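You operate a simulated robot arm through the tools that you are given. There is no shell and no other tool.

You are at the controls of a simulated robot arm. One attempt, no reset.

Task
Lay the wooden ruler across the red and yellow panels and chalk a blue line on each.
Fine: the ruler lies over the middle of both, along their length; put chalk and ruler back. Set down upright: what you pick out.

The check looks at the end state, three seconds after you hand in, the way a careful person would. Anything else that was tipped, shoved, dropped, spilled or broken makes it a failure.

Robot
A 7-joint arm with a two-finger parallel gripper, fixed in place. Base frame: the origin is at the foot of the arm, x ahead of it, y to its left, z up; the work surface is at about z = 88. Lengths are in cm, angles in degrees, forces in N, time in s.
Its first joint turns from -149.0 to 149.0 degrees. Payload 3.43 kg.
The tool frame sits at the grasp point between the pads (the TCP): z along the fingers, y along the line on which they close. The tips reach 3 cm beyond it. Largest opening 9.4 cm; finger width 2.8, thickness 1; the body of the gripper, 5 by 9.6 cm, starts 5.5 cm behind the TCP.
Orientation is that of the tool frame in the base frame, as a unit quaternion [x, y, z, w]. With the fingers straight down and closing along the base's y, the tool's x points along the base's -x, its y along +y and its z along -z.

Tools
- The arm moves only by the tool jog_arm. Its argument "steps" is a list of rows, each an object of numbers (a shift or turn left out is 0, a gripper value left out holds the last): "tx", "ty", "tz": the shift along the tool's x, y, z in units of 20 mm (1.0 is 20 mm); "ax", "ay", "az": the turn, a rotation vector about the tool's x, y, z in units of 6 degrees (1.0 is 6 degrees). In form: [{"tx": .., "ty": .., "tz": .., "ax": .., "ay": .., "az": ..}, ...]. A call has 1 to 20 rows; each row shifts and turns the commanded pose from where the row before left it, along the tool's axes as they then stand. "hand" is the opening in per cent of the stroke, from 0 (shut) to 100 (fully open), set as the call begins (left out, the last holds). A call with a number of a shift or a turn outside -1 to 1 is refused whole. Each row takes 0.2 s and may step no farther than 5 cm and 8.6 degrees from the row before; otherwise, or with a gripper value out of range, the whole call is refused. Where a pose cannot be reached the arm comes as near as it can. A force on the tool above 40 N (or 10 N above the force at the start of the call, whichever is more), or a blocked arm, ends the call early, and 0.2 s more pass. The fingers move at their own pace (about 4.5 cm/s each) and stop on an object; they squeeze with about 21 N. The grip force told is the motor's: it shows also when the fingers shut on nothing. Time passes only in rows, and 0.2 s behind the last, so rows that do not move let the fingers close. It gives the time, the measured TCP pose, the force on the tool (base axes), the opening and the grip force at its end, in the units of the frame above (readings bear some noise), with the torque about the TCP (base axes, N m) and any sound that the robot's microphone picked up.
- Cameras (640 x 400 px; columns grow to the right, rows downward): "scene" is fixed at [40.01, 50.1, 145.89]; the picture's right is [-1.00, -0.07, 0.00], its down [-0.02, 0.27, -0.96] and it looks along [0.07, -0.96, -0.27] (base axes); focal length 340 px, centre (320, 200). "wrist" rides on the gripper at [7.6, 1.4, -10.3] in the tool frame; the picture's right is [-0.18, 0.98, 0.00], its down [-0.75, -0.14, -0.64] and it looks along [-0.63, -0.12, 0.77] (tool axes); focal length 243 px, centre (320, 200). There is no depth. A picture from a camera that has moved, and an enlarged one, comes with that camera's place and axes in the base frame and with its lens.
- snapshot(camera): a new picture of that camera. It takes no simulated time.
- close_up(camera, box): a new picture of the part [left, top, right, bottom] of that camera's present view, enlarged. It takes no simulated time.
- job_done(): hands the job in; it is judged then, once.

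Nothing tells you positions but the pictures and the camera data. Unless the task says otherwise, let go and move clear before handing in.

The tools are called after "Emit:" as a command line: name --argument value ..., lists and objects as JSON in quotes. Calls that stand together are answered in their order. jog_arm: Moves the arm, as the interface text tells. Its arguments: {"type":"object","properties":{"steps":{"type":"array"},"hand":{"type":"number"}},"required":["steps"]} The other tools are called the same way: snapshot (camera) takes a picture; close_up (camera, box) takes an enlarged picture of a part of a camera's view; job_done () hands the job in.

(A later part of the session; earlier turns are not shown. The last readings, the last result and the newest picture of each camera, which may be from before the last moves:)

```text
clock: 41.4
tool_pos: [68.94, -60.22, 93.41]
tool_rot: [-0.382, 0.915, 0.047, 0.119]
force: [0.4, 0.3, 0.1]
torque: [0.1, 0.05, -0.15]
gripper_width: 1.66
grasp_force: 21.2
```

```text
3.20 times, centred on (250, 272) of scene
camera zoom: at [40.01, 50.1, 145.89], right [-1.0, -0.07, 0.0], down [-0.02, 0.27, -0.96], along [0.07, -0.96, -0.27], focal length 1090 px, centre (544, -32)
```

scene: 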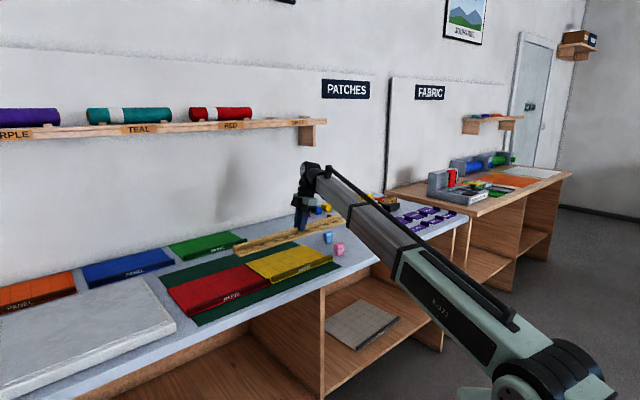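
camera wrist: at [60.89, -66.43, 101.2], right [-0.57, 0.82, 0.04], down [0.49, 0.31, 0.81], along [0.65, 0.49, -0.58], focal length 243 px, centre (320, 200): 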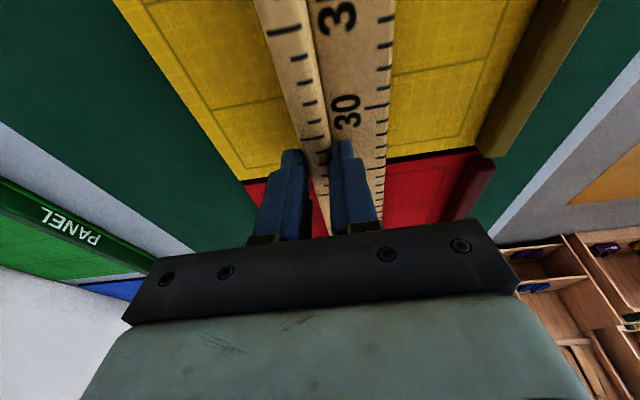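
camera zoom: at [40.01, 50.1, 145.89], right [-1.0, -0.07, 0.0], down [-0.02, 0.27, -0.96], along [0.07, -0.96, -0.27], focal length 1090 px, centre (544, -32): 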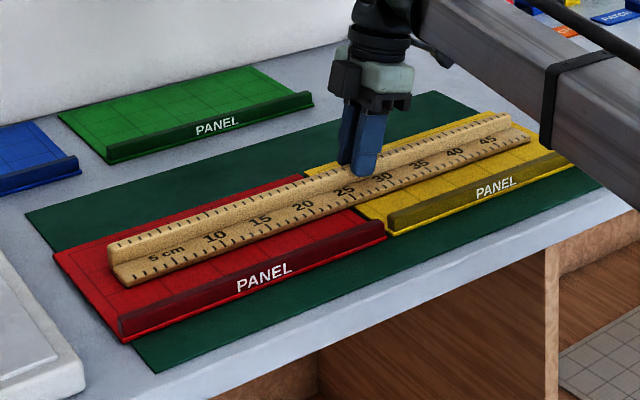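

The rib is back on centre and there's no downward load. I'll open now and lift straight up.

Emit:
jog_arm --steps '[{}, {}, {}, {}]' --hand 50

Emit:
close_up --camera "scene" --box '[150, 210, 350, 335]'

Emit:
jog_arm --steps '[{"tx": -0.065, "tz": -0.242}, {"tx": -0.13, "tz": -0.483}, {"tx": -0.13, "tz": -0.483}, {"tx": -0.259, "tz": -0.966}, {"tx": -0.259, "tz": -0.966}, {"tx": -0.259, "tz": -0.966}, {"tx": -0.2, "tz": -0.75}, {}]'

Emit:
snapshot --camera "wrist"

```text
clock: 42.4
tool_pos: [69.06, -60.37, 93.33]
tool_rot: [-0.382, 0.915, 0.047, 0.12]
force: [-0.2, 0.3, 0.0]
torque: [-0.03, 0.04, -0.01]
gripper_width: 4.72
grasp_force: 0.0
```

```text
3.20 times, centred on (250, 272) of scene
camera zoom: at [40.01, 50.1, 145.89], right [-1.0, -0.07, 0.0], down [-0.02, 0.27, -0.96], along [0.07, -0.96, -0.27], focal length 1090 px, centre (544, -32)
```

zoom: 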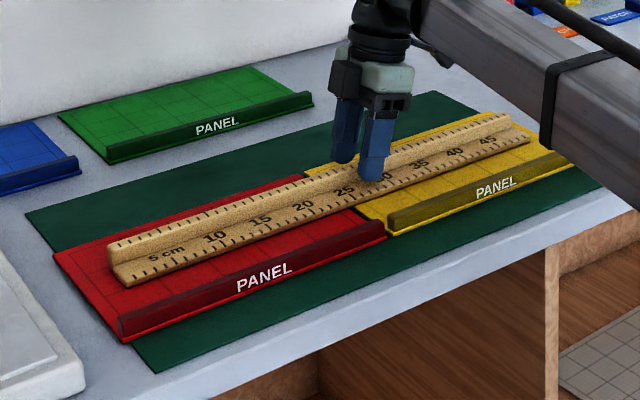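

```text
clock: 44.2
tool_pos: [68.87, -59.99, 103.37]
tool_rot: [-0.383, 0.915, 0.048, 0.12]
force: [0.4, 0.1, -0.3]
torque: [-0.03, 0.01, -0.03]
gripper_width: 4.69
grasp_force: 0.0
```

```text
taken
camera wrist: at [60.67, -66.22, 111.11], right [-0.57, 0.82, 0.04], down [0.49, 0.31, 0.81], along [0.65, 0.49, -0.58], focal length 243 px, centre (320, 200)
```

wrist: 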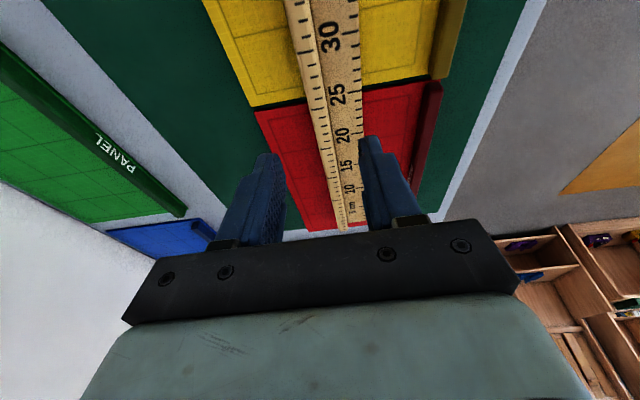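

The ruler's 25 cm mark sits on the panel seam. Next is the blue chalk, so I'll rotate the tool back by 90° here, clear of everything.

Emit:
jog_arm --steps '[{"ax": 0.1941, "az": 0.7244}, {"ax": 0.1941, "az": 0.7244}, {"ax": 0.1941, "az": 0.7244}, {"ax": 0.1941, "az": 0.7244}, {"ax": 0.1941, "az": 0.7244}, {"ax": 0.1941, "az": 0.7244}, {"ax": 0.1941, "az": 0.7244}, {"ax": 0.1941, "az": 0.7244}, {"ax": 0.1941, "az": 0.7244}, {"ax": 0.1941, "az": 0.7244}, {"ax": 0.1941, "az": 0.7244}, {"ax": 0.1941, "az": 0.7244}, {"ax": 0.1941, "az": 0.7244}, {"ax": 0.1941, "az": 0.7244}, {"ax": 0.1941, "az": 0.7244}, {"ax": 0.1941, "az": 0.7244}, {"ax": 0.1941, "az": 0.7244}, {"ax": 0.1941, "az": 0.7244}, {"ax": 0.1941, "az": 0.7244}, {"ax": 0.1941, "az": 0.7244}]' --hand 70

Emit:
jog_arm --steps '[{"ty": -0.5}, {"ty": -1}, {"ty": -1}, {"ty": -1}, {"ty": -1}, {"ty": -1}, {"ty": -1}, {"ty": -1}, {"ty": -1}, {"ty": -1}, {"ty": -1, "tx": 0.3}, {"ty": -1, "tx": 0.5}, {"ty": -1, "tx": 0.5}, {"ty": -1, "tx": 0.5}, {"ty": -1, "tx": 0.5}, {"ty": -1, "tx": 0.4}, {"ty": -1}, {"ty": -0.9}, {}, {}]'

Emit:
snapshot --camera "wrist"

Emit:
snapshot --camera "scene"

```text
clock: 48.4
tool_pos: [69.03, -60.12, 103.38]
tool_rot: [0.378, 0.916, -0.052, 0.123]
force: [0.8, 0.5, 0.3]
torque: [0.02, 0.04, -0.03]
gripper_width: 6.57
grasp_force: 0.0
```

```text
clock: 52.6
tool_pos: [40.88, -81.23, 102.16]
tool_rot: [0.377, 0.917, -0.051, 0.122]
force: [0.4, -0.6, -0.4]
torque: [-0.02, -0.01, -0.01]
gripper_width: 6.58
grasp_force: 0.1
```

```text
taken
camera wrist: at [34.51, -73.19, 109.84], right [0.82, 0.57, 0.05], down [0.3, -0.49, 0.82], along [0.49, -0.66, -0.57], focal length 243 px, centre (320, 200)
```

wrist: 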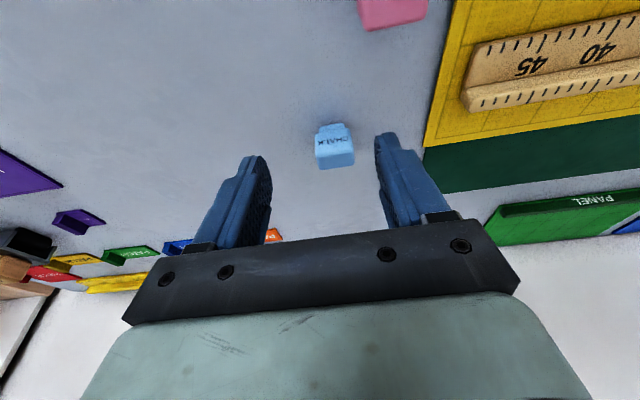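

```text
taken
```

scene: 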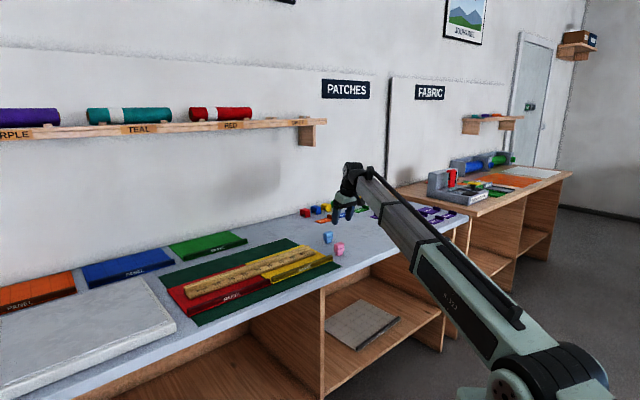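

I'm near the chalk now (TCP at e≈86.3, n≈-28.5). I'll zoom in to measure its position and orientation.

Emit:
close_up --camera "wrist" --box '[280, 105, 392, 175]'

Emit:
close_up --camera "scene" --box '[310, 215, 358, 262]'

Emit:
close_up --camera "scene" --box '[150, 215, 350, 340]'

```text
5.71 times, centred on (336, 140) of wrist
camera zoom: at [34.51, -73.19, 109.84], right [0.82, 0.57, 0.05], down [0.3, -0.49, 0.82], along [0.49, -0.66, -0.57], focal length 1386 px, centre (229, 543)
```

zoom: 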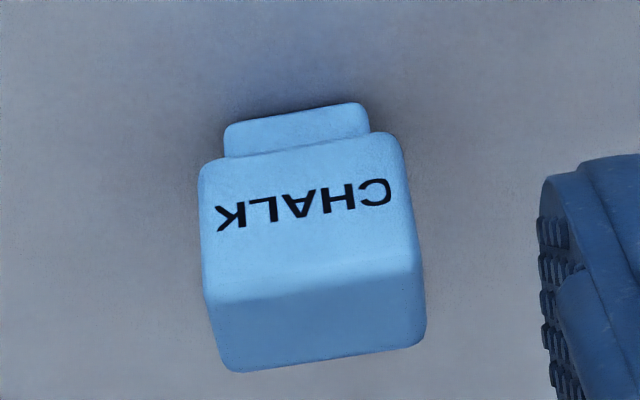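

```text
8.51 times, centred on (334, 238) of scene
camera zoom: at [40.01, 50.1, 145.89], right [-1.0, -0.07, 0.0], down [-0.02, 0.27, -0.96], along [0.07, -0.96, -0.27], focal length 2898 px, centre (201, -128)
```

zoom: 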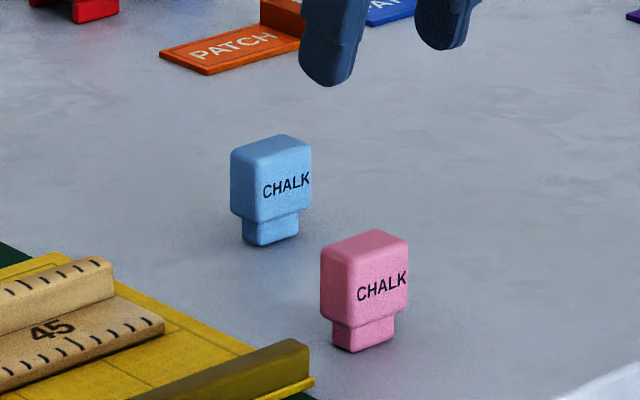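

```text
3.20 times, centred on (250, 278) of scene
camera zoom: at [40.01, 50.1, 145.89], right [-1.0, -0.07, 0.0], down [-0.02, 0.27, -0.96], along [0.07, -0.96, -0.27], focal length 1090 px, centre (544, -48)
```

zoom: 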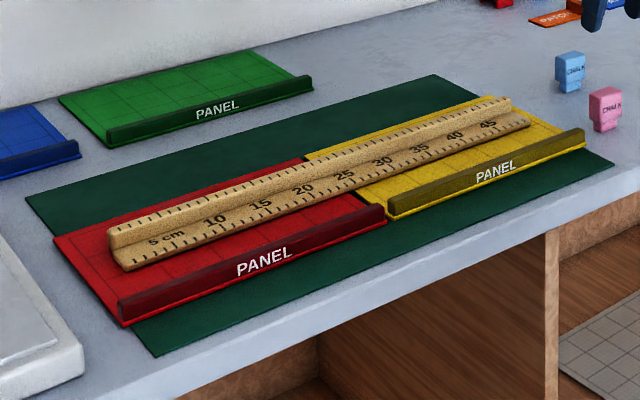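

The chalk body is about 3.6 × 1.8 cm and 4.8 cm tall, aligned with the bench, centred near e=93.8, n=-28.15. I'll move above it with the fingers open to 6.6 cm.

Emit:
jog_arm --steps '[{"tx": -0.5614, "tz": 0.6328, "ty": 0.038}, {"tx": -0.5614, "tz": 0.6328, "ty": 0.038}, {"tx": -0.5614, "tz": 0.6328, "ty": 0.038}, {"tx": -0.5614, "tz": 0.6328, "ty": 0.038}, {"tx": -0.5614, "tz": 0.6328, "ty": 0.038}, {}, {}]'

Emit:
snapshot --camera "wrist"

Emit:
close_up --camera "scene" --box '[300, 200, 380, 260]'

```text
clock: 54.2
tool_pos: [45.94, -86.06, 97.31]
tool_rot: [0.377, 0.917, -0.052, 0.122]
force: [-0.1, -0.7, 0.4]
torque: [0.0, 0.01, -0.01]
gripper_width: 6.56
grasp_force: 0.1
```

```text
taken
camera wrist: at [39.77, -78.02, 105.1], right [0.82, 0.57, 0.05], down [0.3, -0.49, 0.82], along [0.49, -0.66, -0.57], focal length 243 px, centre (320, 200)
```

wrist: 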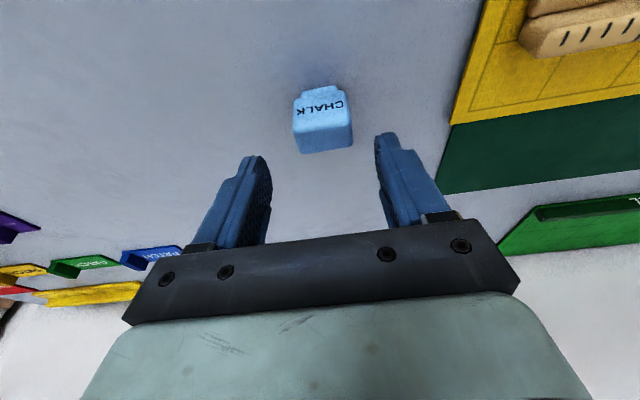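

```text
6.67 times, centred on (340, 230) of scene
camera zoom: at [40.01, 50.1, 145.89], right [-1.0, -0.07, 0.0], down [-0.02, 0.27, -0.96], along [0.07, -0.96, -0.27], focal length 2270 px, centre (187, 0)
```

zoom: 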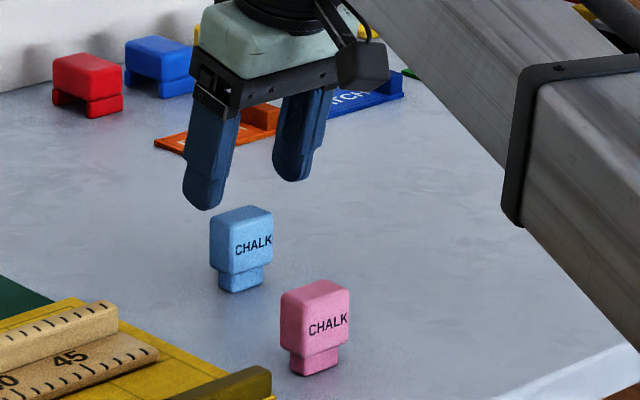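

Emit:
close_up --camera "wrist" --box '[250, 70, 410, 170]'

```text
4.00 times, centred on (330, 120) of wrist
camera zoom: at [39.77, -78.02, 105.1], right [0.82, 0.57, 0.05], down [0.3, -0.49, 0.82], along [0.49, -0.66, -0.57], focal length 970 px, centre (280, 520)
```

zoom: 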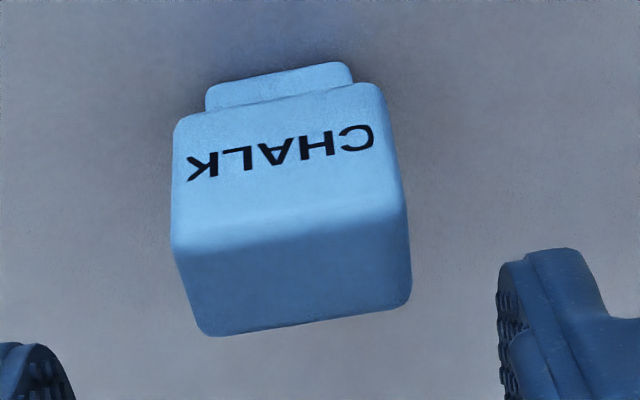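

The chalk is square to the gripper and 0.4 cm to my right. I'll correct that and descend so the fingertips sit around the lower part of its body.

Emit:
jog_arm --steps '[{"tx": -0.072, "ty": 0.19, "tz": 0.019}, {"tx": 0.1216, "tz": 0.454}, {"tx": 0.1216, "tz": 0.454}, {"tx": 0.1216, "tz": 0.454}, {"tx": 0.1216, "tz": 0.454}, {"tx": 0.1216, "tz": 0.454}, {}, {}]'

Emit:
snapshot --camera "wrist"

Emit:
close_up --camera "scene" --box '[306, 210, 370, 258]'

```text
clock: 56.0
tool_pos: [46.47, -85.99, 92.58]
tool_rot: [0.377, 0.916, -0.052, 0.122]
force: [0.4, 0.2, 0.9]
torque: [-0.02, -0.04, -0.01]
gripper_width: 6.58
grasp_force: 0.1
```

```text
taken
camera wrist: at [40.31, -77.88, 100.41], right [0.82, 0.57, 0.05], down [0.3, -0.49, 0.82], along [0.49, -0.66, -0.57], focal length 243 px, centre (320, 200)
```

wrist: 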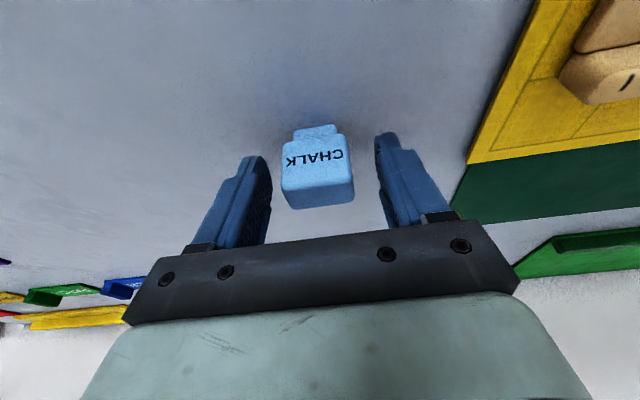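

```text
8.33 times, centred on (338, 234) of scene
camera zoom: at [40.01, 50.1, 145.89], right [-1.0, -0.07, 0.0], down [-0.02, 0.27, -0.96], along [0.07, -0.96, -0.27], focal length 2838 px, centre (170, -83)
```

zoom: 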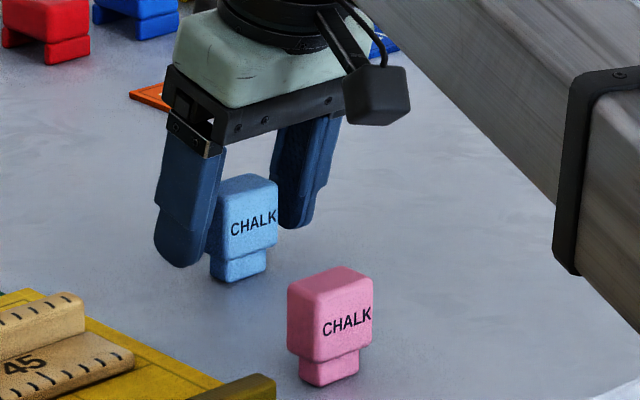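

The chalk is centred between the fingers. I'm closing on it now.

Emit:
jog_arm --steps '[{}, {}, {}, {}, {}]' --hand 0

Emit:
snapshot --camera "wrist"

Emit:
close_up --camera "scene" --box '[306, 210, 370, 258]'

```text
clock: 57.2
tool_pos: [46.54, -85.9, 92.54]
tool_rot: [0.377, 0.917, -0.051, 0.123]
force: [-0.6, -0.8, 0.7]
torque: [0.02, -0.02, 0.04]
gripper_width: 4.15
grasp_force: 20.8
```

```text
taken
camera wrist: at [40.3, -77.88, 100.41], right [0.82, 0.57, 0.05], down [0.3, -0.49, 0.82], along [0.49, -0.66, -0.57], focal length 243 px, centre (320, 200)
```

wrist: 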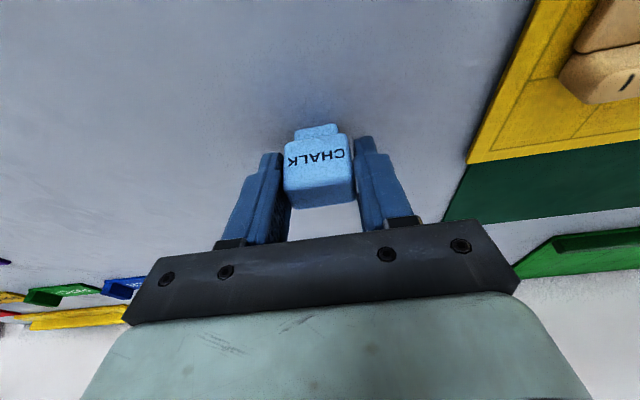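

```text
8.33 times, centred on (338, 234) of scene
camera zoom: at [40.01, 50.1, 145.89], right [-1.0, -0.07, 0.0], down [-0.02, 0.27, -0.96], along [0.07, -0.96, -0.27], focal length 2838 px, centre (170, -83)
```

zoom: 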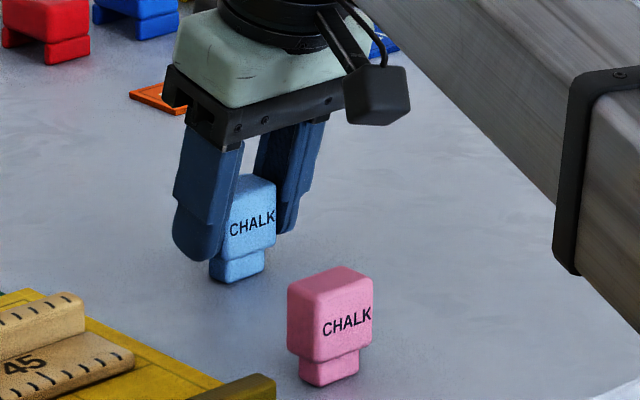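

The chalk is gripped (4.15 cm, 21 N). I'll lift it, carry it to the start of the yellow panel beside the ruler's front edge, and lower to just above the surface.

Emit:
jog_arm --steps '[{"tx": -0.13, "tz": -0.483}, {"tx": -0.259, "tz": -0.966}, {"tx": -0.259, "tz": -0.966}, {"tx": -0.259, "tz": -0.966}, {"tx": -0.13, "tz": -0.483}, {"ty": 0.5, "tx": 0.24, "tz": -0.064}, {"ty": 0.9, "tx": 0.48, "tz": -0.129}, {"ty": 0.9, "tx": 0.48, "tz": -0.129}, {"ty": 0.9, "tx": 0.48, "tz": -0.129}, {"ty": 0.9, "tx": 0.48, "tz": -0.129}, {"ty": 0.9, "tx": 0.48, "tz": -0.129}, {"ty": 0.9, "tx": 0.48, "tz": -0.129}, {"ty": 0.8, "tx": 0.48, "tz": -0.129}, {"ty": 0.45, "tx": 0.24, "tz": -0.064}, {"tx": 0.178, "tz": 0.664}, {"tx": 0.178, "tz": 0.664}, {"tx": 0.178, "tz": 0.664}, {}, {}]'

Emit:
snapshot --camera "wrist"

Emit:
close_up --camera "scene" --box '[250, 190, 370, 290]'

```text
clock: 61.2
tool_pos: [50.65, -70.14, 96.58]
tool_rot: [0.377, 0.917, -0.052, 0.123]
force: [-0.5, 0.0, -1.0]
torque: [-0.01, -0.01, -0.01]
gripper_width: 4.13
grasp_force: 21.3
```

```text
taken
camera wrist: at [44.54, -62.06, 104.25], right [0.82, 0.57, 0.05], down [0.3, -0.49, 0.82], along [0.49, -0.66, -0.57], focal length 243 px, centre (320, 200)
```

wrist: 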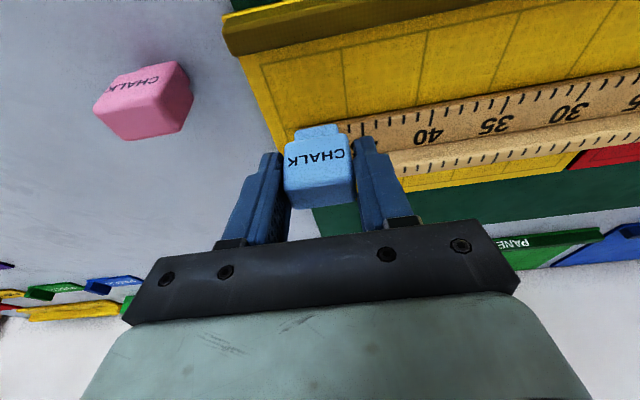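

```text
4.00 times, centred on (310, 240) of scene
camera zoom: at [40.01, 50.1, 145.89], right [-1.0, -0.07, 0.0], down [-0.02, 0.27, -0.96], along [0.07, -0.96, -0.27], focal length 1362 px, centre (360, 40)
```

zoom: 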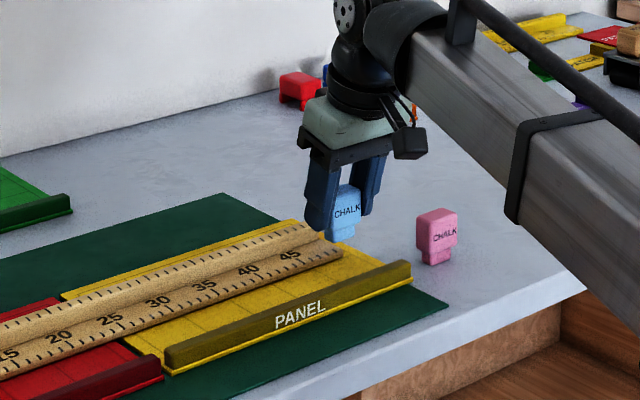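

The chalk is over the yellow panel at n≈-13.8, and the ruler's front edge measures e≈87.06. I'll nudge slightly closer to the ruler and lower to just above the surface.

Emit:
jog_arm --steps '[{"tx": -0.121, "tz": 0.032}, {"tx": 0.116, "tz": 0.435}, {"tx": 0.116, "tz": 0.435}, {"tx": 0.09, "tz": 0.336}, {"tx": 0.026, "tz": 0.0966}, {}, {}]'

Emit:
snapshot --camera "wrist"

Emit:
close_up --camera "scene" --box '[290, 220, 354, 268]'

```text
clock: 62.8
tool_pos: [50.99, -70.22, 93.73]
tool_rot: [0.376, 0.917, -0.051, 0.123]
force: [1.0, 0.1, 0.7]
torque: [0.01, -0.02, 0.01]
gripper_width: 4.15
grasp_force: 20.9
```

```text
taken
camera wrist: at [44.79, -62.25, 101.58], right [0.82, 0.57, 0.05], down [0.3, -0.49, 0.82], along [0.49, -0.66, -0.57], focal length 243 px, centre (320, 200)
```

wrist: 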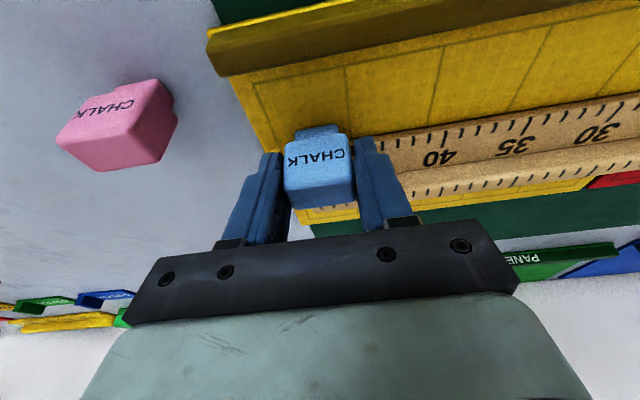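

```text
8.33 times, centred on (322, 244) of scene
camera zoom: at [40.01, 50.1, 145.89], right [-1.0, -0.07, 0.0], down [-0.02, 0.27, -0.96], along [0.07, -0.96, -0.27], focal length 2838 px, centre (303, -167)
```

zoom: 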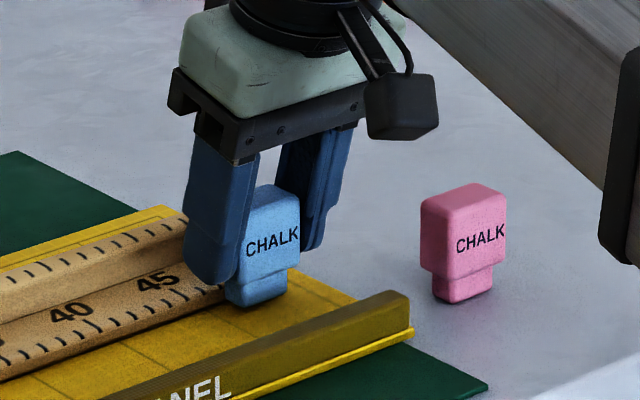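

Emit:
jog_arm --steps '[{"tx": 0.013, "tz": 0.0483}, {"tx": 0.013, "tz": 0.0483}, {"tx": 0.013, "tz": 0.0483}, {}, {}]'

```text
clock: 64.0
tool_pos: [51.01, -70.32, 93.54]
tool_rot: [0.377, 0.917, -0.051, 0.123]
force: [0.1, 0.5, -0.9]
torque: [0.01, 0.04, 0.01]
gripper_width: 4.14
grasp_force: 21.4
```

Emit:
jog_arm --steps '[{"tx": 0.0065, "tz": 0.024}, {"tx": 0.0065, "tz": 0.024}, {}, {}]'

Emit:
jog_arm --steps '[{"tx": 0.0065, "tz": 0.024}, {"tx": 0.0065, "tz": 0.024}, {}, {}]'

```text
clock: 65.0
tool_pos: [50.97, -70.43, 93.42]
tool_rot: [0.377, 0.916, -0.053, 0.123]
force: [-0.4, -1.4, 8.3]
torque: [0.02, -0.04, -0.03]
gripper_width: 4.15
grasp_force: 21.5
```

```text
clock: 66.0
tool_pos: [51.04, -70.41, 93.29]
tool_rot: [0.377, 0.916, -0.053, 0.123]
force: [-1.6, -0.8, 19.5]
torque: [-0.05, -0.05, -0.02]
gripper_width: 4.16
grasp_force: 21.1
```

Contact is at TCP z≈93.45. 19 N is more than I want, so I'll back off to a light touch and start drawing slowly.

Emit:
jog_arm --steps '[{"tx": -0.0129, "tz": -0.0483}, {}, {}]'

Emit:
jog_arm --steps '[{"ty": 0.25}, {"ty": 0.4}, {"ty": 0.4}, {"ty": 0.25}, {}]'

Emit:
close_up --camera "scene" --box '[280, 220, 344, 268]'

Emit:
snapshot --camera "wrist"

```text
clock: 66.8
tool_pos: [50.99, -70.4, 93.38]
tool_rot: [0.377, 0.917, -0.051, 0.122]
force: [-1.9, -2.2, 5.9]
torque: [-0.06, 0.02, 0.01]
gripper_width: 4.16
grasp_force: 20.9
```

```text
clock: 68.0
tool_pos: [52.94, -68.54, 93.49]
tool_rot: [0.378, 0.916, -0.051, 0.123]
force: [-0.1, -1.9, 2.4]
torque: [0.0, -0.02, -0.02]
gripper_width: 4.15
grasp_force: 20.8
```

```text
8.33 times, centred on (312, 244) of scene
camera zoom: at [40.01, 50.1, 145.89], right [-1.0, -0.07, 0.0], down [-0.02, 0.27, -0.96], along [0.07, -0.96, -0.27], focal length 2838 px, centre (387, -167)
```

zoom: 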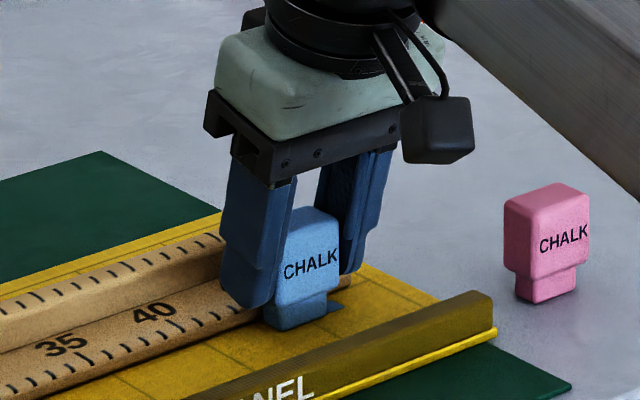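

```text
taken
camera wrist: at [46.68, -60.47, 101.17], right [0.82, 0.57, 0.05], down [0.3, -0.49, 0.82], along [0.49, -0.66, -0.57], focal length 243 px, centre (320, 200)
```

wrist: 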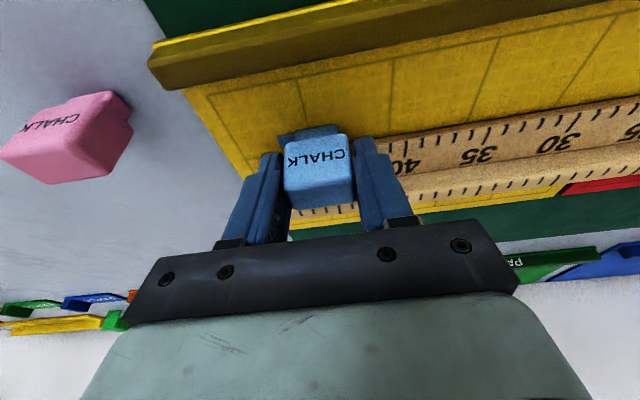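

A blue trace is appearing behind the chalk. I'll continue along the ruler's edge with a slight press.

Emit:
jog_arm --steps '[{"ty": 0.3, "tx": 0.004, "tz": 0.015}, {"ty": 0.4}, {"ty": 0.4}, {"ty": 0.4}, {"ty": 0.4}, {"ty": 0.4}, {"ty": 0.3}, {}]'

Emit:
close_up --camera "scene" --box '[260, 220, 340, 280]'

```text
clock: 69.8
tool_pos: [56.43, -64.65, 93.4]
tool_rot: [0.376, 0.917, -0.051, 0.121]
force: [-0.7, -0.9, 5.5]
torque: [0.01, -0.04, -0.01]
gripper_width: 4.15
grasp_force: 21.2
```

```text
6.67 times, centred on (300, 250) of scene
camera zoom: at [40.01, 50.1, 145.89], right [-1.0, -0.07, 0.0], down [-0.02, 0.27, -0.96], along [0.07, -0.96, -0.27], focal length 2270 px, centre (453, -133)
```

zoom: 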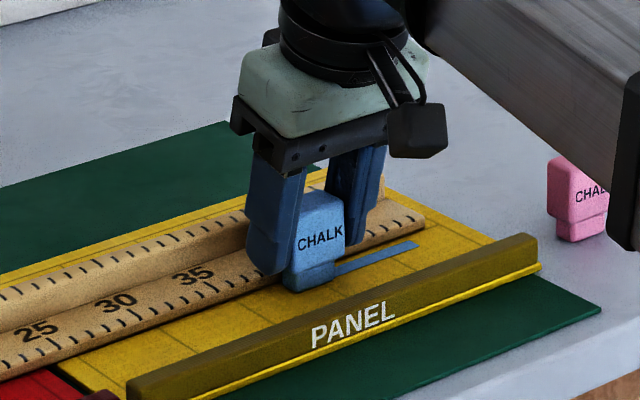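

The line runs straight beside the ruler. I'll continue to near the seam end of the yellow panel.

Emit:
jog_arm --steps '[{"ty": 0.3}, {"ty": 0.4}, {"ty": 0.4}, {"ty": 0.4}, {"ty": 0.4}, {"ty": 0.4}, {"ty": 0.4}, {"ty": 0.3}, {}]'

Emit:
jog_arm --steps '[{"ty": 0.3}, {"ty": 0.4}, {"ty": 0.4}, {"ty": 0.4}, {"ty": 0.4}, {"ty": 0.4}, {"ty": 0.4}, {"ty": 0.3}, {}]'

Emit:
close_up --camera "scene" --box '[230, 220, 340, 300]'

```text
clock: 71.8
tool_pos: [60.92, -60.56, 93.31]
tool_rot: [0.377, 0.917, -0.052, 0.123]
force: [-3.0, -3.8, 17.9]
torque: [-0.15, -0.03, -0.04]
gripper_width: 4.16
grasp_force: 20.7
```

```text
clock: 73.8
tool_pos: [64.98, -56.26, 93.21]
tool_rot: [0.377, 0.917, -0.051, 0.123]
force: [-3.3, -2.8, 17.6]
torque: [-0.07, -0.01, -0.03]
gripper_width: 4.15
grasp_force: 20.9
```

```text
5.00 times, centred on (285, 260) of scene
camera zoom: at [40.01, 50.1, 145.89], right [-1.0, -0.07, 0.0], down [-0.02, 0.27, -0.96], along [0.07, -0.96, -0.27], focal length 1703 px, centre (495, -100)
```

zoom: 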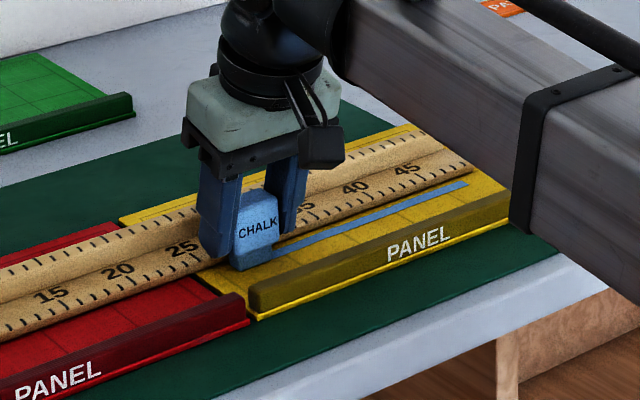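

The yellow line is about 20 cm long. I'll lift, hop over the seam to the red panel and come down gently.

Emit:
jog_arm --steps '[{"tx": -0.065, "tz": -0.242}, {"tx": -0.13, "tz": -0.483}, {"ty": 0.5}, {"ty": 0.9}, {"ty": 0.9}, {"ty": 0.7}, {"ty": 0.4}, {"tx": 0.09, "tz": 0.338}, {"tx": 0.045, "tz": 0.169}, {}, {}]'

Emit:
close_up --camera "scene" --box '[210, 220, 340, 310]'

Emit:
snapshot --camera "wrist"

```text
clock: 76.2
tool_pos: [69.76, -51.45, 93.87]
tool_rot: [0.378, 0.916, -0.051, 0.123]
force: [0.1, -0.3, -1.0]
torque: [-0.03, -0.01, 0.0]
gripper_width: 4.15
grasp_force: 21.6
```

```text
4.44 times, centred on (275, 265) of scene
camera zoom: at [40.01, 50.1, 145.89], right [-1.0, -0.07, 0.0], down [-0.02, 0.27, -0.96], along [0.07, -0.96, -0.27], focal length 1514 px, centre (520, -89)
```

zoom: 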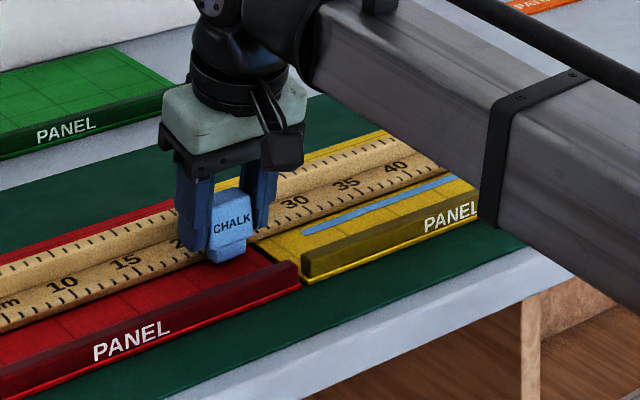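

```text
taken
camera wrist: at [63.59, -43.36, 101.56], right [0.82, 0.57, 0.05], down [0.3, -0.49, 0.82], along [0.49, -0.66, -0.57], focal length 243 px, centre (320, 200)
```

wrist: 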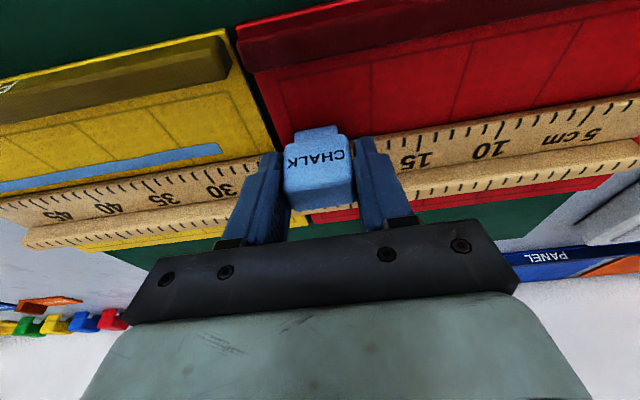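

The blue line on yellow is clear. I'll lower gently onto the red panel.

Emit:
jog_arm --steps '[{"tx": 0.013, "tz": 0.0483}, {"tx": 0.013, "tz": 0.0483}, {"tx": 0.013, "tz": 0.0483}, {"tx": 0.0065, "tz": 0.024}, {}, {}]'

```text
clock: 77.6
tool_pos: [69.74, -51.36, 93.36]
tool_rot: [0.378, 0.916, -0.051, 0.123]
force: [-0.2, -0.3, -1.0]
torque: [0.03, 0.01, -0.05]
gripper_width: 4.16
grasp_force: 21.1
```

Emit:
jog_arm --steps '[{"tx": 0.0065, "tz": 0.024}, {"tx": 0.0065, "tz": 0.024}, {}, {}]'

Emit:
jog_arm --steps '[{"tx": 0.0065, "tz": 0.024}, {}, {}]'

```text
clock: 78.6
tool_pos: [69.9, -51.41, 93.3]
tool_rot: [0.377, 0.917, -0.051, 0.123]
force: [-1.3, -0.1, 1.8]
torque: [-0.04, -0.03, -0.01]
gripper_width: 4.15
grasp_force: 21.5
```

```text
clock: 79.4
tool_pos: [69.85, -51.51, 93.32]
tool_rot: [0.378, 0.916, -0.052, 0.123]
force: [1.5, -0.1, 9.8]
torque: [0.04, -0.15, -0.05]
gripper_width: 4.15
grasp_force: 21.0
```

The chalk is in light contact with the red panel (~10 N). I'm drawing the second line along the ruler.

Emit:
jog_arm --steps '[{"ty": 0.25}, {"ty": 0.4}, {"ty": 0.4}, {"ty": 0.4}, {"ty": 0.4}, {"ty": 0.4}, {"ty": 0.25}, {}]'

Emit:
close_up --camera "scene" --box '[190, 220, 320, 320]'

```text
clock: 81.2
tool_pos: [73.24, -47.97, 93.22]
tool_rot: [0.377, 0.917, -0.051, 0.122]
force: [-3.9, -4.0, 20.1]
torque: [-0.11, -0.06, -0.05]
gripper_width: 4.13
grasp_force: 21.0
```

```text
4.00 times, centred on (255, 270) of scene
camera zoom: at [40.01, 50.1, 145.89], right [-1.0, -0.07, 0.0], down [-0.02, 0.27, -0.96], along [0.07, -0.96, -0.27], focal length 1362 px, centre (580, -80)
```

zoom: 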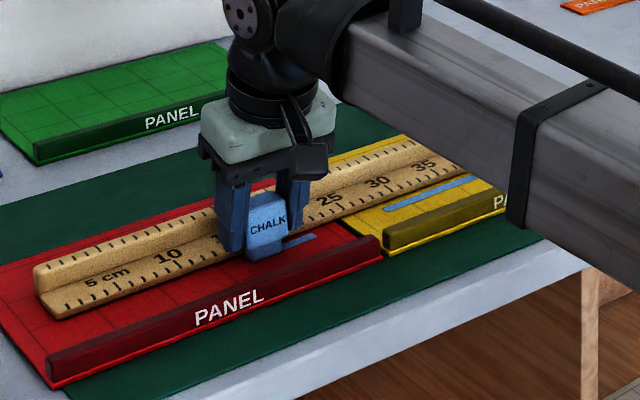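

The line is forming, but the press has grown to 20 N. I'll ease off slightly while continuing.

Emit:
jog_arm --steps '[{"ty": 0.25, "tx": -0.007, "tz": -0.025}, {"ty": 0.4, "tz": -0.004}, {"ty": 0.4, "tz": -0.004}, {"ty": 0.4, "tz": -0.004}, {"ty": 0.4, "tz": -0.004}, {"ty": 0.4, "tz": -0.004}, {"ty": 0.4, "tz": -0.004}, {"ty": 0.25}, {}]'

```text
clock: 83.2
tool_pos: [77.39, -43.88, 93.3]
tool_rot: [0.377, 0.917, -0.052, 0.123]
force: [0.5, 0.0, -0.6]
torque: [0.0, 0.0, -0.02]
gripper_width: 4.17
grasp_force: 21.0
```

Emit:
close_up --camera "scene" --box '[180, 225, 310, 325]'

Emit:
snapshot --camera "wrist"

```text
4.00 times, centred on (245, 275) of scene
camera zoom: at [40.01, 50.1, 145.89], right [-1.0, -0.07, 0.0], down [-0.02, 0.27, -0.96], along [0.07, -0.96, -0.27], focal length 1362 px, centre (620, -100)
```

zoom: 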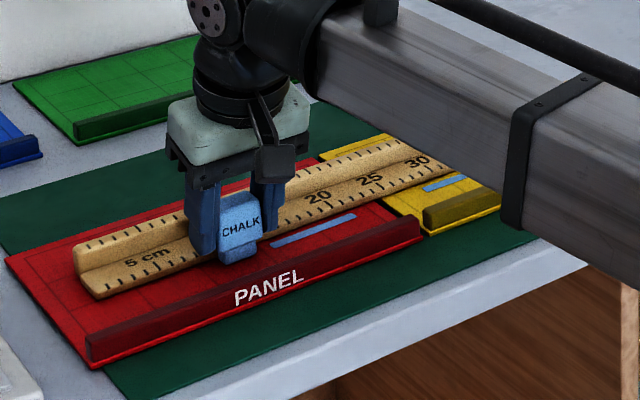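

```text
taken
camera wrist: at [71.18, -35.78, 101.16], right [0.82, 0.57, 0.05], down [0.3, -0.49, 0.82], along [0.49, -0.66, -0.57], focal length 243 px, centre (320, 200)
```

wrist: 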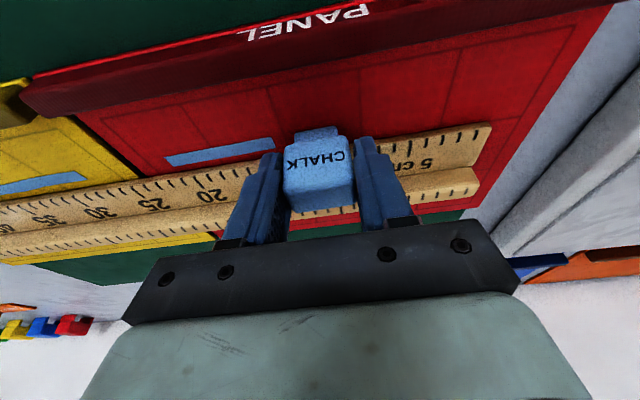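

Contact was lost partway, leaving the red line about 8 cm long. I'll step back to overlap its end, touch down again, and extend it in shorter monitored segments.

Emit:
jog_arm --steps '[{"tx": -0.039, "tz": -0.145}, {"tx": -0.039, "tz": -0.145}, {"ty": -0.6}, {"ty": -0.9}, {"ty": -0.9}, {"ty": -0.6}, {"tx": 0.039, "tz": 0.145}, {"tx": 0.032, "tz": 0.12}, {}, {}]'

Emit:
jog_arm --steps '[{"tx": 0.0065, "tz": 0.024}, {"tx": 0.0065, "tz": 0.024}, {}, {}]'

```text
clock: 85.4
tool_pos: [73.24, -48.03, 93.39]
tool_rot: [0.377, 0.916, -0.051, 0.123]
force: [-0.7, -0.2, -0.6]
torque: [0.0, 0.01, 0.01]
gripper_width: 4.15
grasp_force: 21.2
```

```text
clock: 86.4
tool_pos: [73.15, -48.12, 93.15]
tool_rot: [0.378, 0.916, -0.053, 0.123]
force: [0.3, 0.3, 0.2]
torque: [-0.01, -0.01, -0.02]
gripper_width: 4.12
grasp_force: 21.0
```

Emit:
jog_arm --steps '[{"tx": 0.0065, "tz": 0.024}, {}, {}]'

Emit:
jog_arm --steps '[{"tx": 0.0065, "tz": 0.024}, {}, {}]'

```text
clock: 87.2
tool_pos: [73.18, -48.05, 93.26]
tool_rot: [0.377, 0.916, -0.052, 0.123]
force: [0.4, -1.1, 4.7]
torque: [-0.02, -0.05, 0.03]
gripper_width: 4.15
grasp_force: 21.0
```

```text
clock: 88.0
tool_pos: [73.19, -48.06, 93.26]
tool_rot: [0.377, 0.917, -0.051, 0.122]
force: [0.4, 1.1, 10.8]
torque: [0.09, -0.13, 0.04]
gripper_width: 4.18
grasp_force: 21.1
```

Emit:
jog_arm --steps '[{"ty": 0.25}, {"ty": 0.4}, {"ty": 0.4}, {"ty": 0.4}, {"ty": 0.25}, {}]'

Emit:
close_up --camera "scene" --box '[180, 225, 310, 325]'

```text
clock: 89.4
tool_pos: [75.75, -45.63, 93.29]
tool_rot: [0.377, 0.917, -0.05, 0.123]
force: [-2.0, -1.3, 8.5]
torque: [-0.02, -0.06, 0.0]
gripper_width: 4.14
grasp_force: 20.9
```

```text
4.00 times, centred on (245, 275) of scene
camera zoom: at [40.01, 50.1, 145.89], right [-1.0, -0.07, 0.0], down [-0.02, 0.27, -0.96], along [0.07, -0.96, -0.27], focal length 1362 px, centre (620, -100)
```

zoom: 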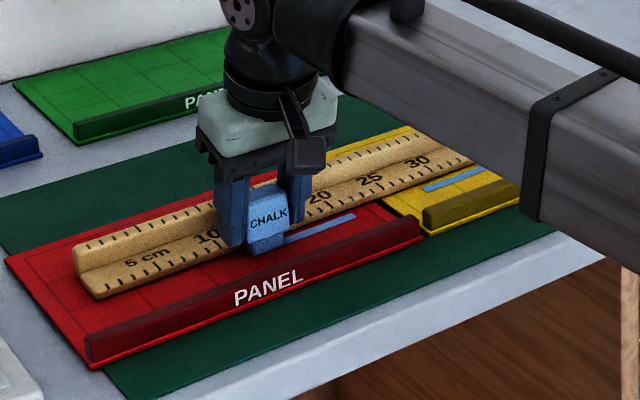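

Contact is steady at 8.5 N, so I'll continue in short segments.

Emit:
jog_arm --steps '[{"ty": 0.25}, {"ty": 0.4}, {"ty": 0.4}, {"ty": 0.4}, {"ty": 0.25}, {}]'

Emit:
jog_arm --steps '[{"ty": 0.25}, {"ty": 0.4}, {"ty": 0.4}, {"ty": 0.4}, {"ty": 0.25}, {}]'

Emit:
close_up --camera "scene" --box '[170, 230, 300, 330]'

```text
clock: 90.8
tool_pos: [78.12, -43.06, 93.33]
tool_rot: [0.377, 0.916, -0.052, 0.123]
force: [-1.0, -2.2, 10.5]
torque: [-0.07, -0.07, -0.06]
gripper_width: 4.15
grasp_force: 20.7
```

```text
clock: 92.2
tool_pos: [80.25, -40.77, 93.18]
tool_rot: [0.376, 0.917, -0.051, 0.122]
force: [-1.2, -1.6, 5.6]
torque: [0.0, -0.03, 0.01]
gripper_width: 4.17
grasp_force: 20.9
```

```text
4.00 times, centred on (235, 280) of scene
camera zoom: at [40.01, 50.1, 145.89], right [-1.0, -0.07, 0.0], down [-0.02, 0.27, -0.96], along [0.07, -0.96, -0.27], focal length 1362 px, centre (660, -120)
```

zoom: 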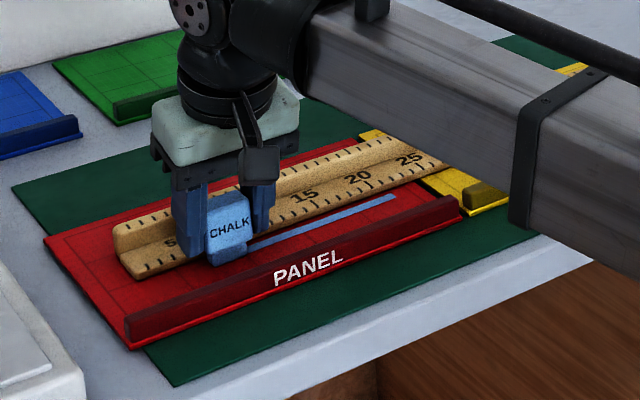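

Emit:
jog_arm --steps '[{"ty": 0.25, "tz": 0.008}, {"ty": 0.4}, {"ty": 0.4}, {"ty": 0.4}, {"ty": 0.4}, {"ty": 0.25}, {}]'

Emit:
close_up --camera "scene" --box '[160, 230, 290, 330]'

```text
clock: 93.8
tool_pos: [83.05, -37.78, 93.25]
tool_rot: [0.377, 0.917, -0.051, 0.122]
force: [-1.8, -0.5, 7.1]
torque: [0.0, -0.03, 0.0]
gripper_width: 4.15
grasp_force: 21.0
```

```text
4.00 times, centred on (225, 280) of scene
camera zoom: at [40.01, 50.1, 145.89], right [-1.0, -0.07, 0.0], down [-0.02, 0.27, -0.96], along [0.07, -0.96, -0.27], focal length 1362 px, centre (700, -120)
```

zoom: 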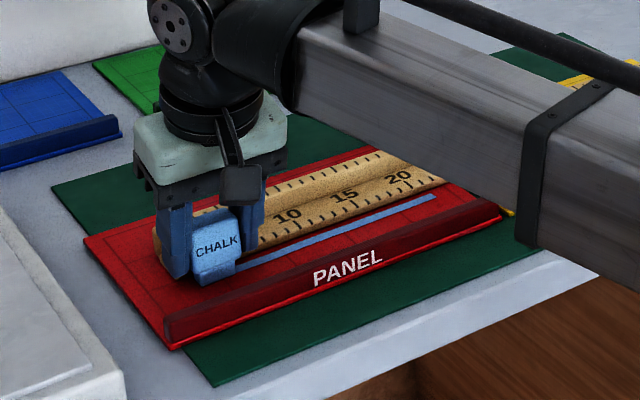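

Both lines are drawn. I'll lift the chalk straight up and look at the result.

Emit:
jog_arm --steps '[{"tx": -0.065, "tz": -0.242}, {"tx": -0.13, "tz": -0.483}, {"tx": -0.259, "tz": -0.966}, {"tx": -0.259, "tz": -0.966}, {"tx": -0.259, "tz": -0.966}, {"ty": -0.5}, {"ty": -1}, {"ty": -1}, {"ty": -1}, {"ty": -1}, {"ty": -1}, {"ty": -1}, {"ty": -1}, {"ty": -1}, {"ty": -1}, {"ty": -1}, {"ty": -1}, {"ty": -0.5}, {}]'

Emit:
snapshot --camera "wrist"

Emit:
snapshot --camera "scene"

Emit:
close_up --camera "scene" --box '[150, 215, 350, 340]'

```text
clock: 97.8
tool_pos: [66.53, -54.83, 100.88]
tool_rot: [0.377, 0.917, -0.051, 0.123]
force: [0.0, -0.4, -0.5]
torque: [0.0, 0.02, 0.03]
gripper_width: 4.15
grasp_force: 20.5
```

```text
taken
camera wrist: at [60.31, -46.92, 108.63], right [0.82, 0.57, 0.05], down [0.3, -0.49, 0.82], along [0.49, -0.66, -0.57], focal length 243 px, centre (320, 200)
```

wrist: 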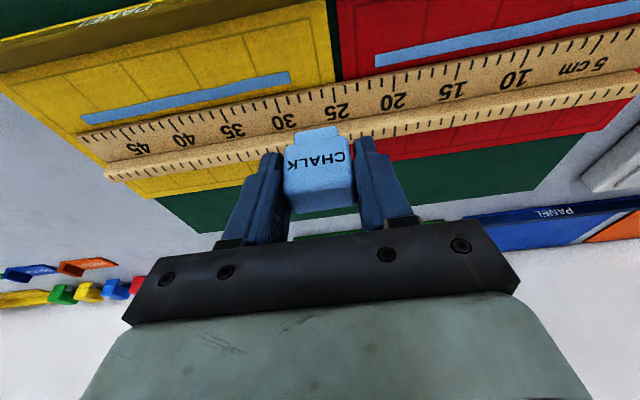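

```text
taken
```

scene: 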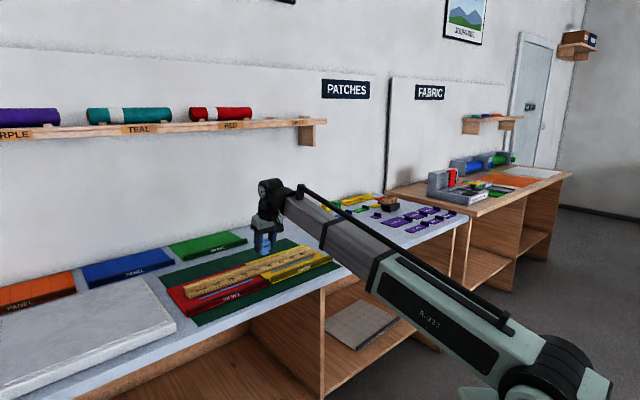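

```text
3.20 times, centred on (250, 278) of scene
camera zoom: at [40.01, 50.1, 145.89], right [-1.0, -0.07, 0.0], down [-0.02, 0.27, -0.96], along [0.07, -0.96, -0.27], focal length 1090 px, centre (544, -48)
```

zoom: 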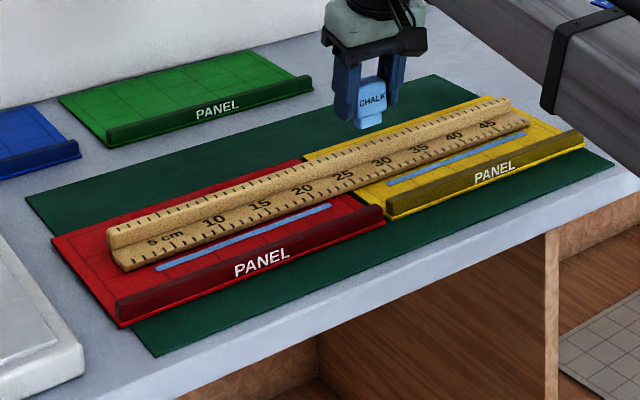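

Both blue lines are clean, about 20 cm each, right along the ruler's edge, and the panels have not moved. Now I'll return the chalk to its original spot (TCP e≈93.66, n≈-27.9).

Emit:
jog_arm --steps '[{"ty": -0.5}, {"ty": -1}, {"ty": -1}, {"ty": -1}, {"ty": -1}, {"ty": -1}, {"ty": -1}, {"ty": -1, "tx": -0.38, "tz": 0.102}, {"ty": -1, "tx": -0.38, "tz": 0.102}, {"ty": -1, "tx": -0.38, "tz": 0.102}, {"ty": -1, "tx": -0.38, "tz": 0.102}, {"ty": -1, "tx": -0.38, "tz": 0.102}, {"ty": -1, "tx": -0.38, "tz": 0.102}, {"ty": -1, "tx": -0.38, "tz": 0.102}, {"ty": -1, "tx": -0.38, "tz": 0.102}, {"ty": -1, "tx": -0.38, "tz": 0.102}, {"ty": -1, "tx": -0.38, "tz": 0.102}, {"ty": -1}, {"ty": -0.6}, {}]'

Emit:
jog_arm --steps '[{}, {}]'

Emit:
snapshot --camera "wrist"

```text
clock: 102.0
tool_pos: [46.32, -86.12, 100.97]
tool_rot: [0.378, 0.916, -0.052, 0.123]
force: [-0.3, 0.8, -0.7]
torque: [0.0, 0.0, -0.02]
gripper_width: 4.15
grasp_force: 21.1
```

```text
clock: 102.6
tool_pos: [46.37, -86.0, 101.02]
tool_rot: [0.377, 0.917, -0.052, 0.122]
force: [-0.1, 0.3, -0.3]
torque: [0.03, -0.02, 0.01]
gripper_width: 4.12
grasp_force: 21.0
```

```text
taken
camera wrist: at [40.21, -78.07, 108.76], right [0.82, 0.57, 0.05], down [0.3, -0.49, 0.82], along [0.49, -0.66, -0.57], focal length 243 px, centre (320, 200)
```

wrist: 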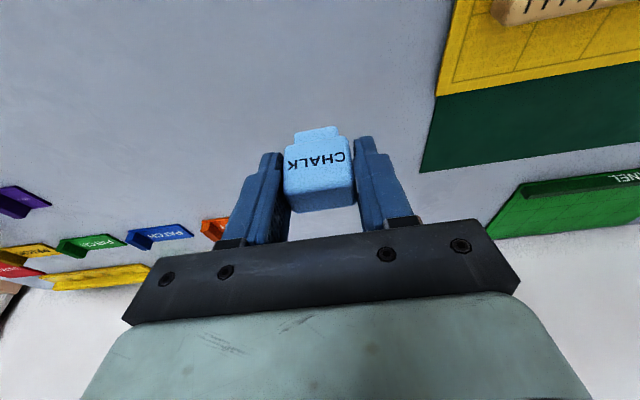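

I'm right above the original spot. I'll correct 0.2 cm sideways and descend to just above the bench.

Emit:
jog_arm --steps '[{"ty": 0.1}, {"tx": 0.2044, "tz": 0.763}, {"tx": 0.2044, "tz": 0.763}, {"tx": 0.2044, "tz": 0.763}, {"tx": 0.2044, "tz": 0.763}, {"tx": 0.14, "tz": 0.52}, {"tx": 0.0647, "tz": 0.243}, {}, {}]'

Emit:
jog_arm --steps '[{"tx": 0.013, "tz": 0.0483}, {"tx": 0.013, "tz": 0.0483}, {"tx": 0.013, "tz": 0.0483}, {"tx": 0.013, "tz": 0.0483}, {}, {}]'

```text
clock: 104.6
tool_pos: [46.66, -85.8, 92.98]
tool_rot: [0.378, 0.916, -0.052, 0.122]
force: [-0.3, 0.0, 0.4]
torque: [-0.03, 0.0, 0.0]
gripper_width: 4.16
grasp_force: 21.6
```

```text
clock: 106.0
tool_pos: [46.6, -85.92, 92.63]
tool_rot: [0.377, 0.917, -0.051, 0.123]
force: [0.2, 0.1, -0.4]
torque: [0.0, 0.01, -0.04]
gripper_width: 4.14
grasp_force: 21.0
```

Emit:
jog_arm --steps '[{"tx": 0.013, "tz": 0.0483}, {"tx": 0.0065, "tz": 0.024}, {}, {}]'

Emit:
jog_arm --steps '[{"tx": 0.0065, "tz": 0.024}, {"tx": 0.0065, "tz": 0.024}, {}, {}]'

```text
clock: 107.0
tool_pos: [46.71, -85.9, 92.51]
tool_rot: [0.377, 0.916, -0.052, 0.123]
force: [-0.3, 0.2, 5.6]
torque: [0.02, -0.02, -0.02]
gripper_width: 4.17
grasp_force: 20.9
```

```text
clock: 108.0
tool_pos: [46.7, -86.0, 92.41]
tool_rot: [0.377, 0.917, -0.052, 0.122]
force: [-3.1, 1.3, 15.4]
torque: [0.02, -0.05, 0.01]
gripper_width: 4.12
grasp_force: 21.0
```

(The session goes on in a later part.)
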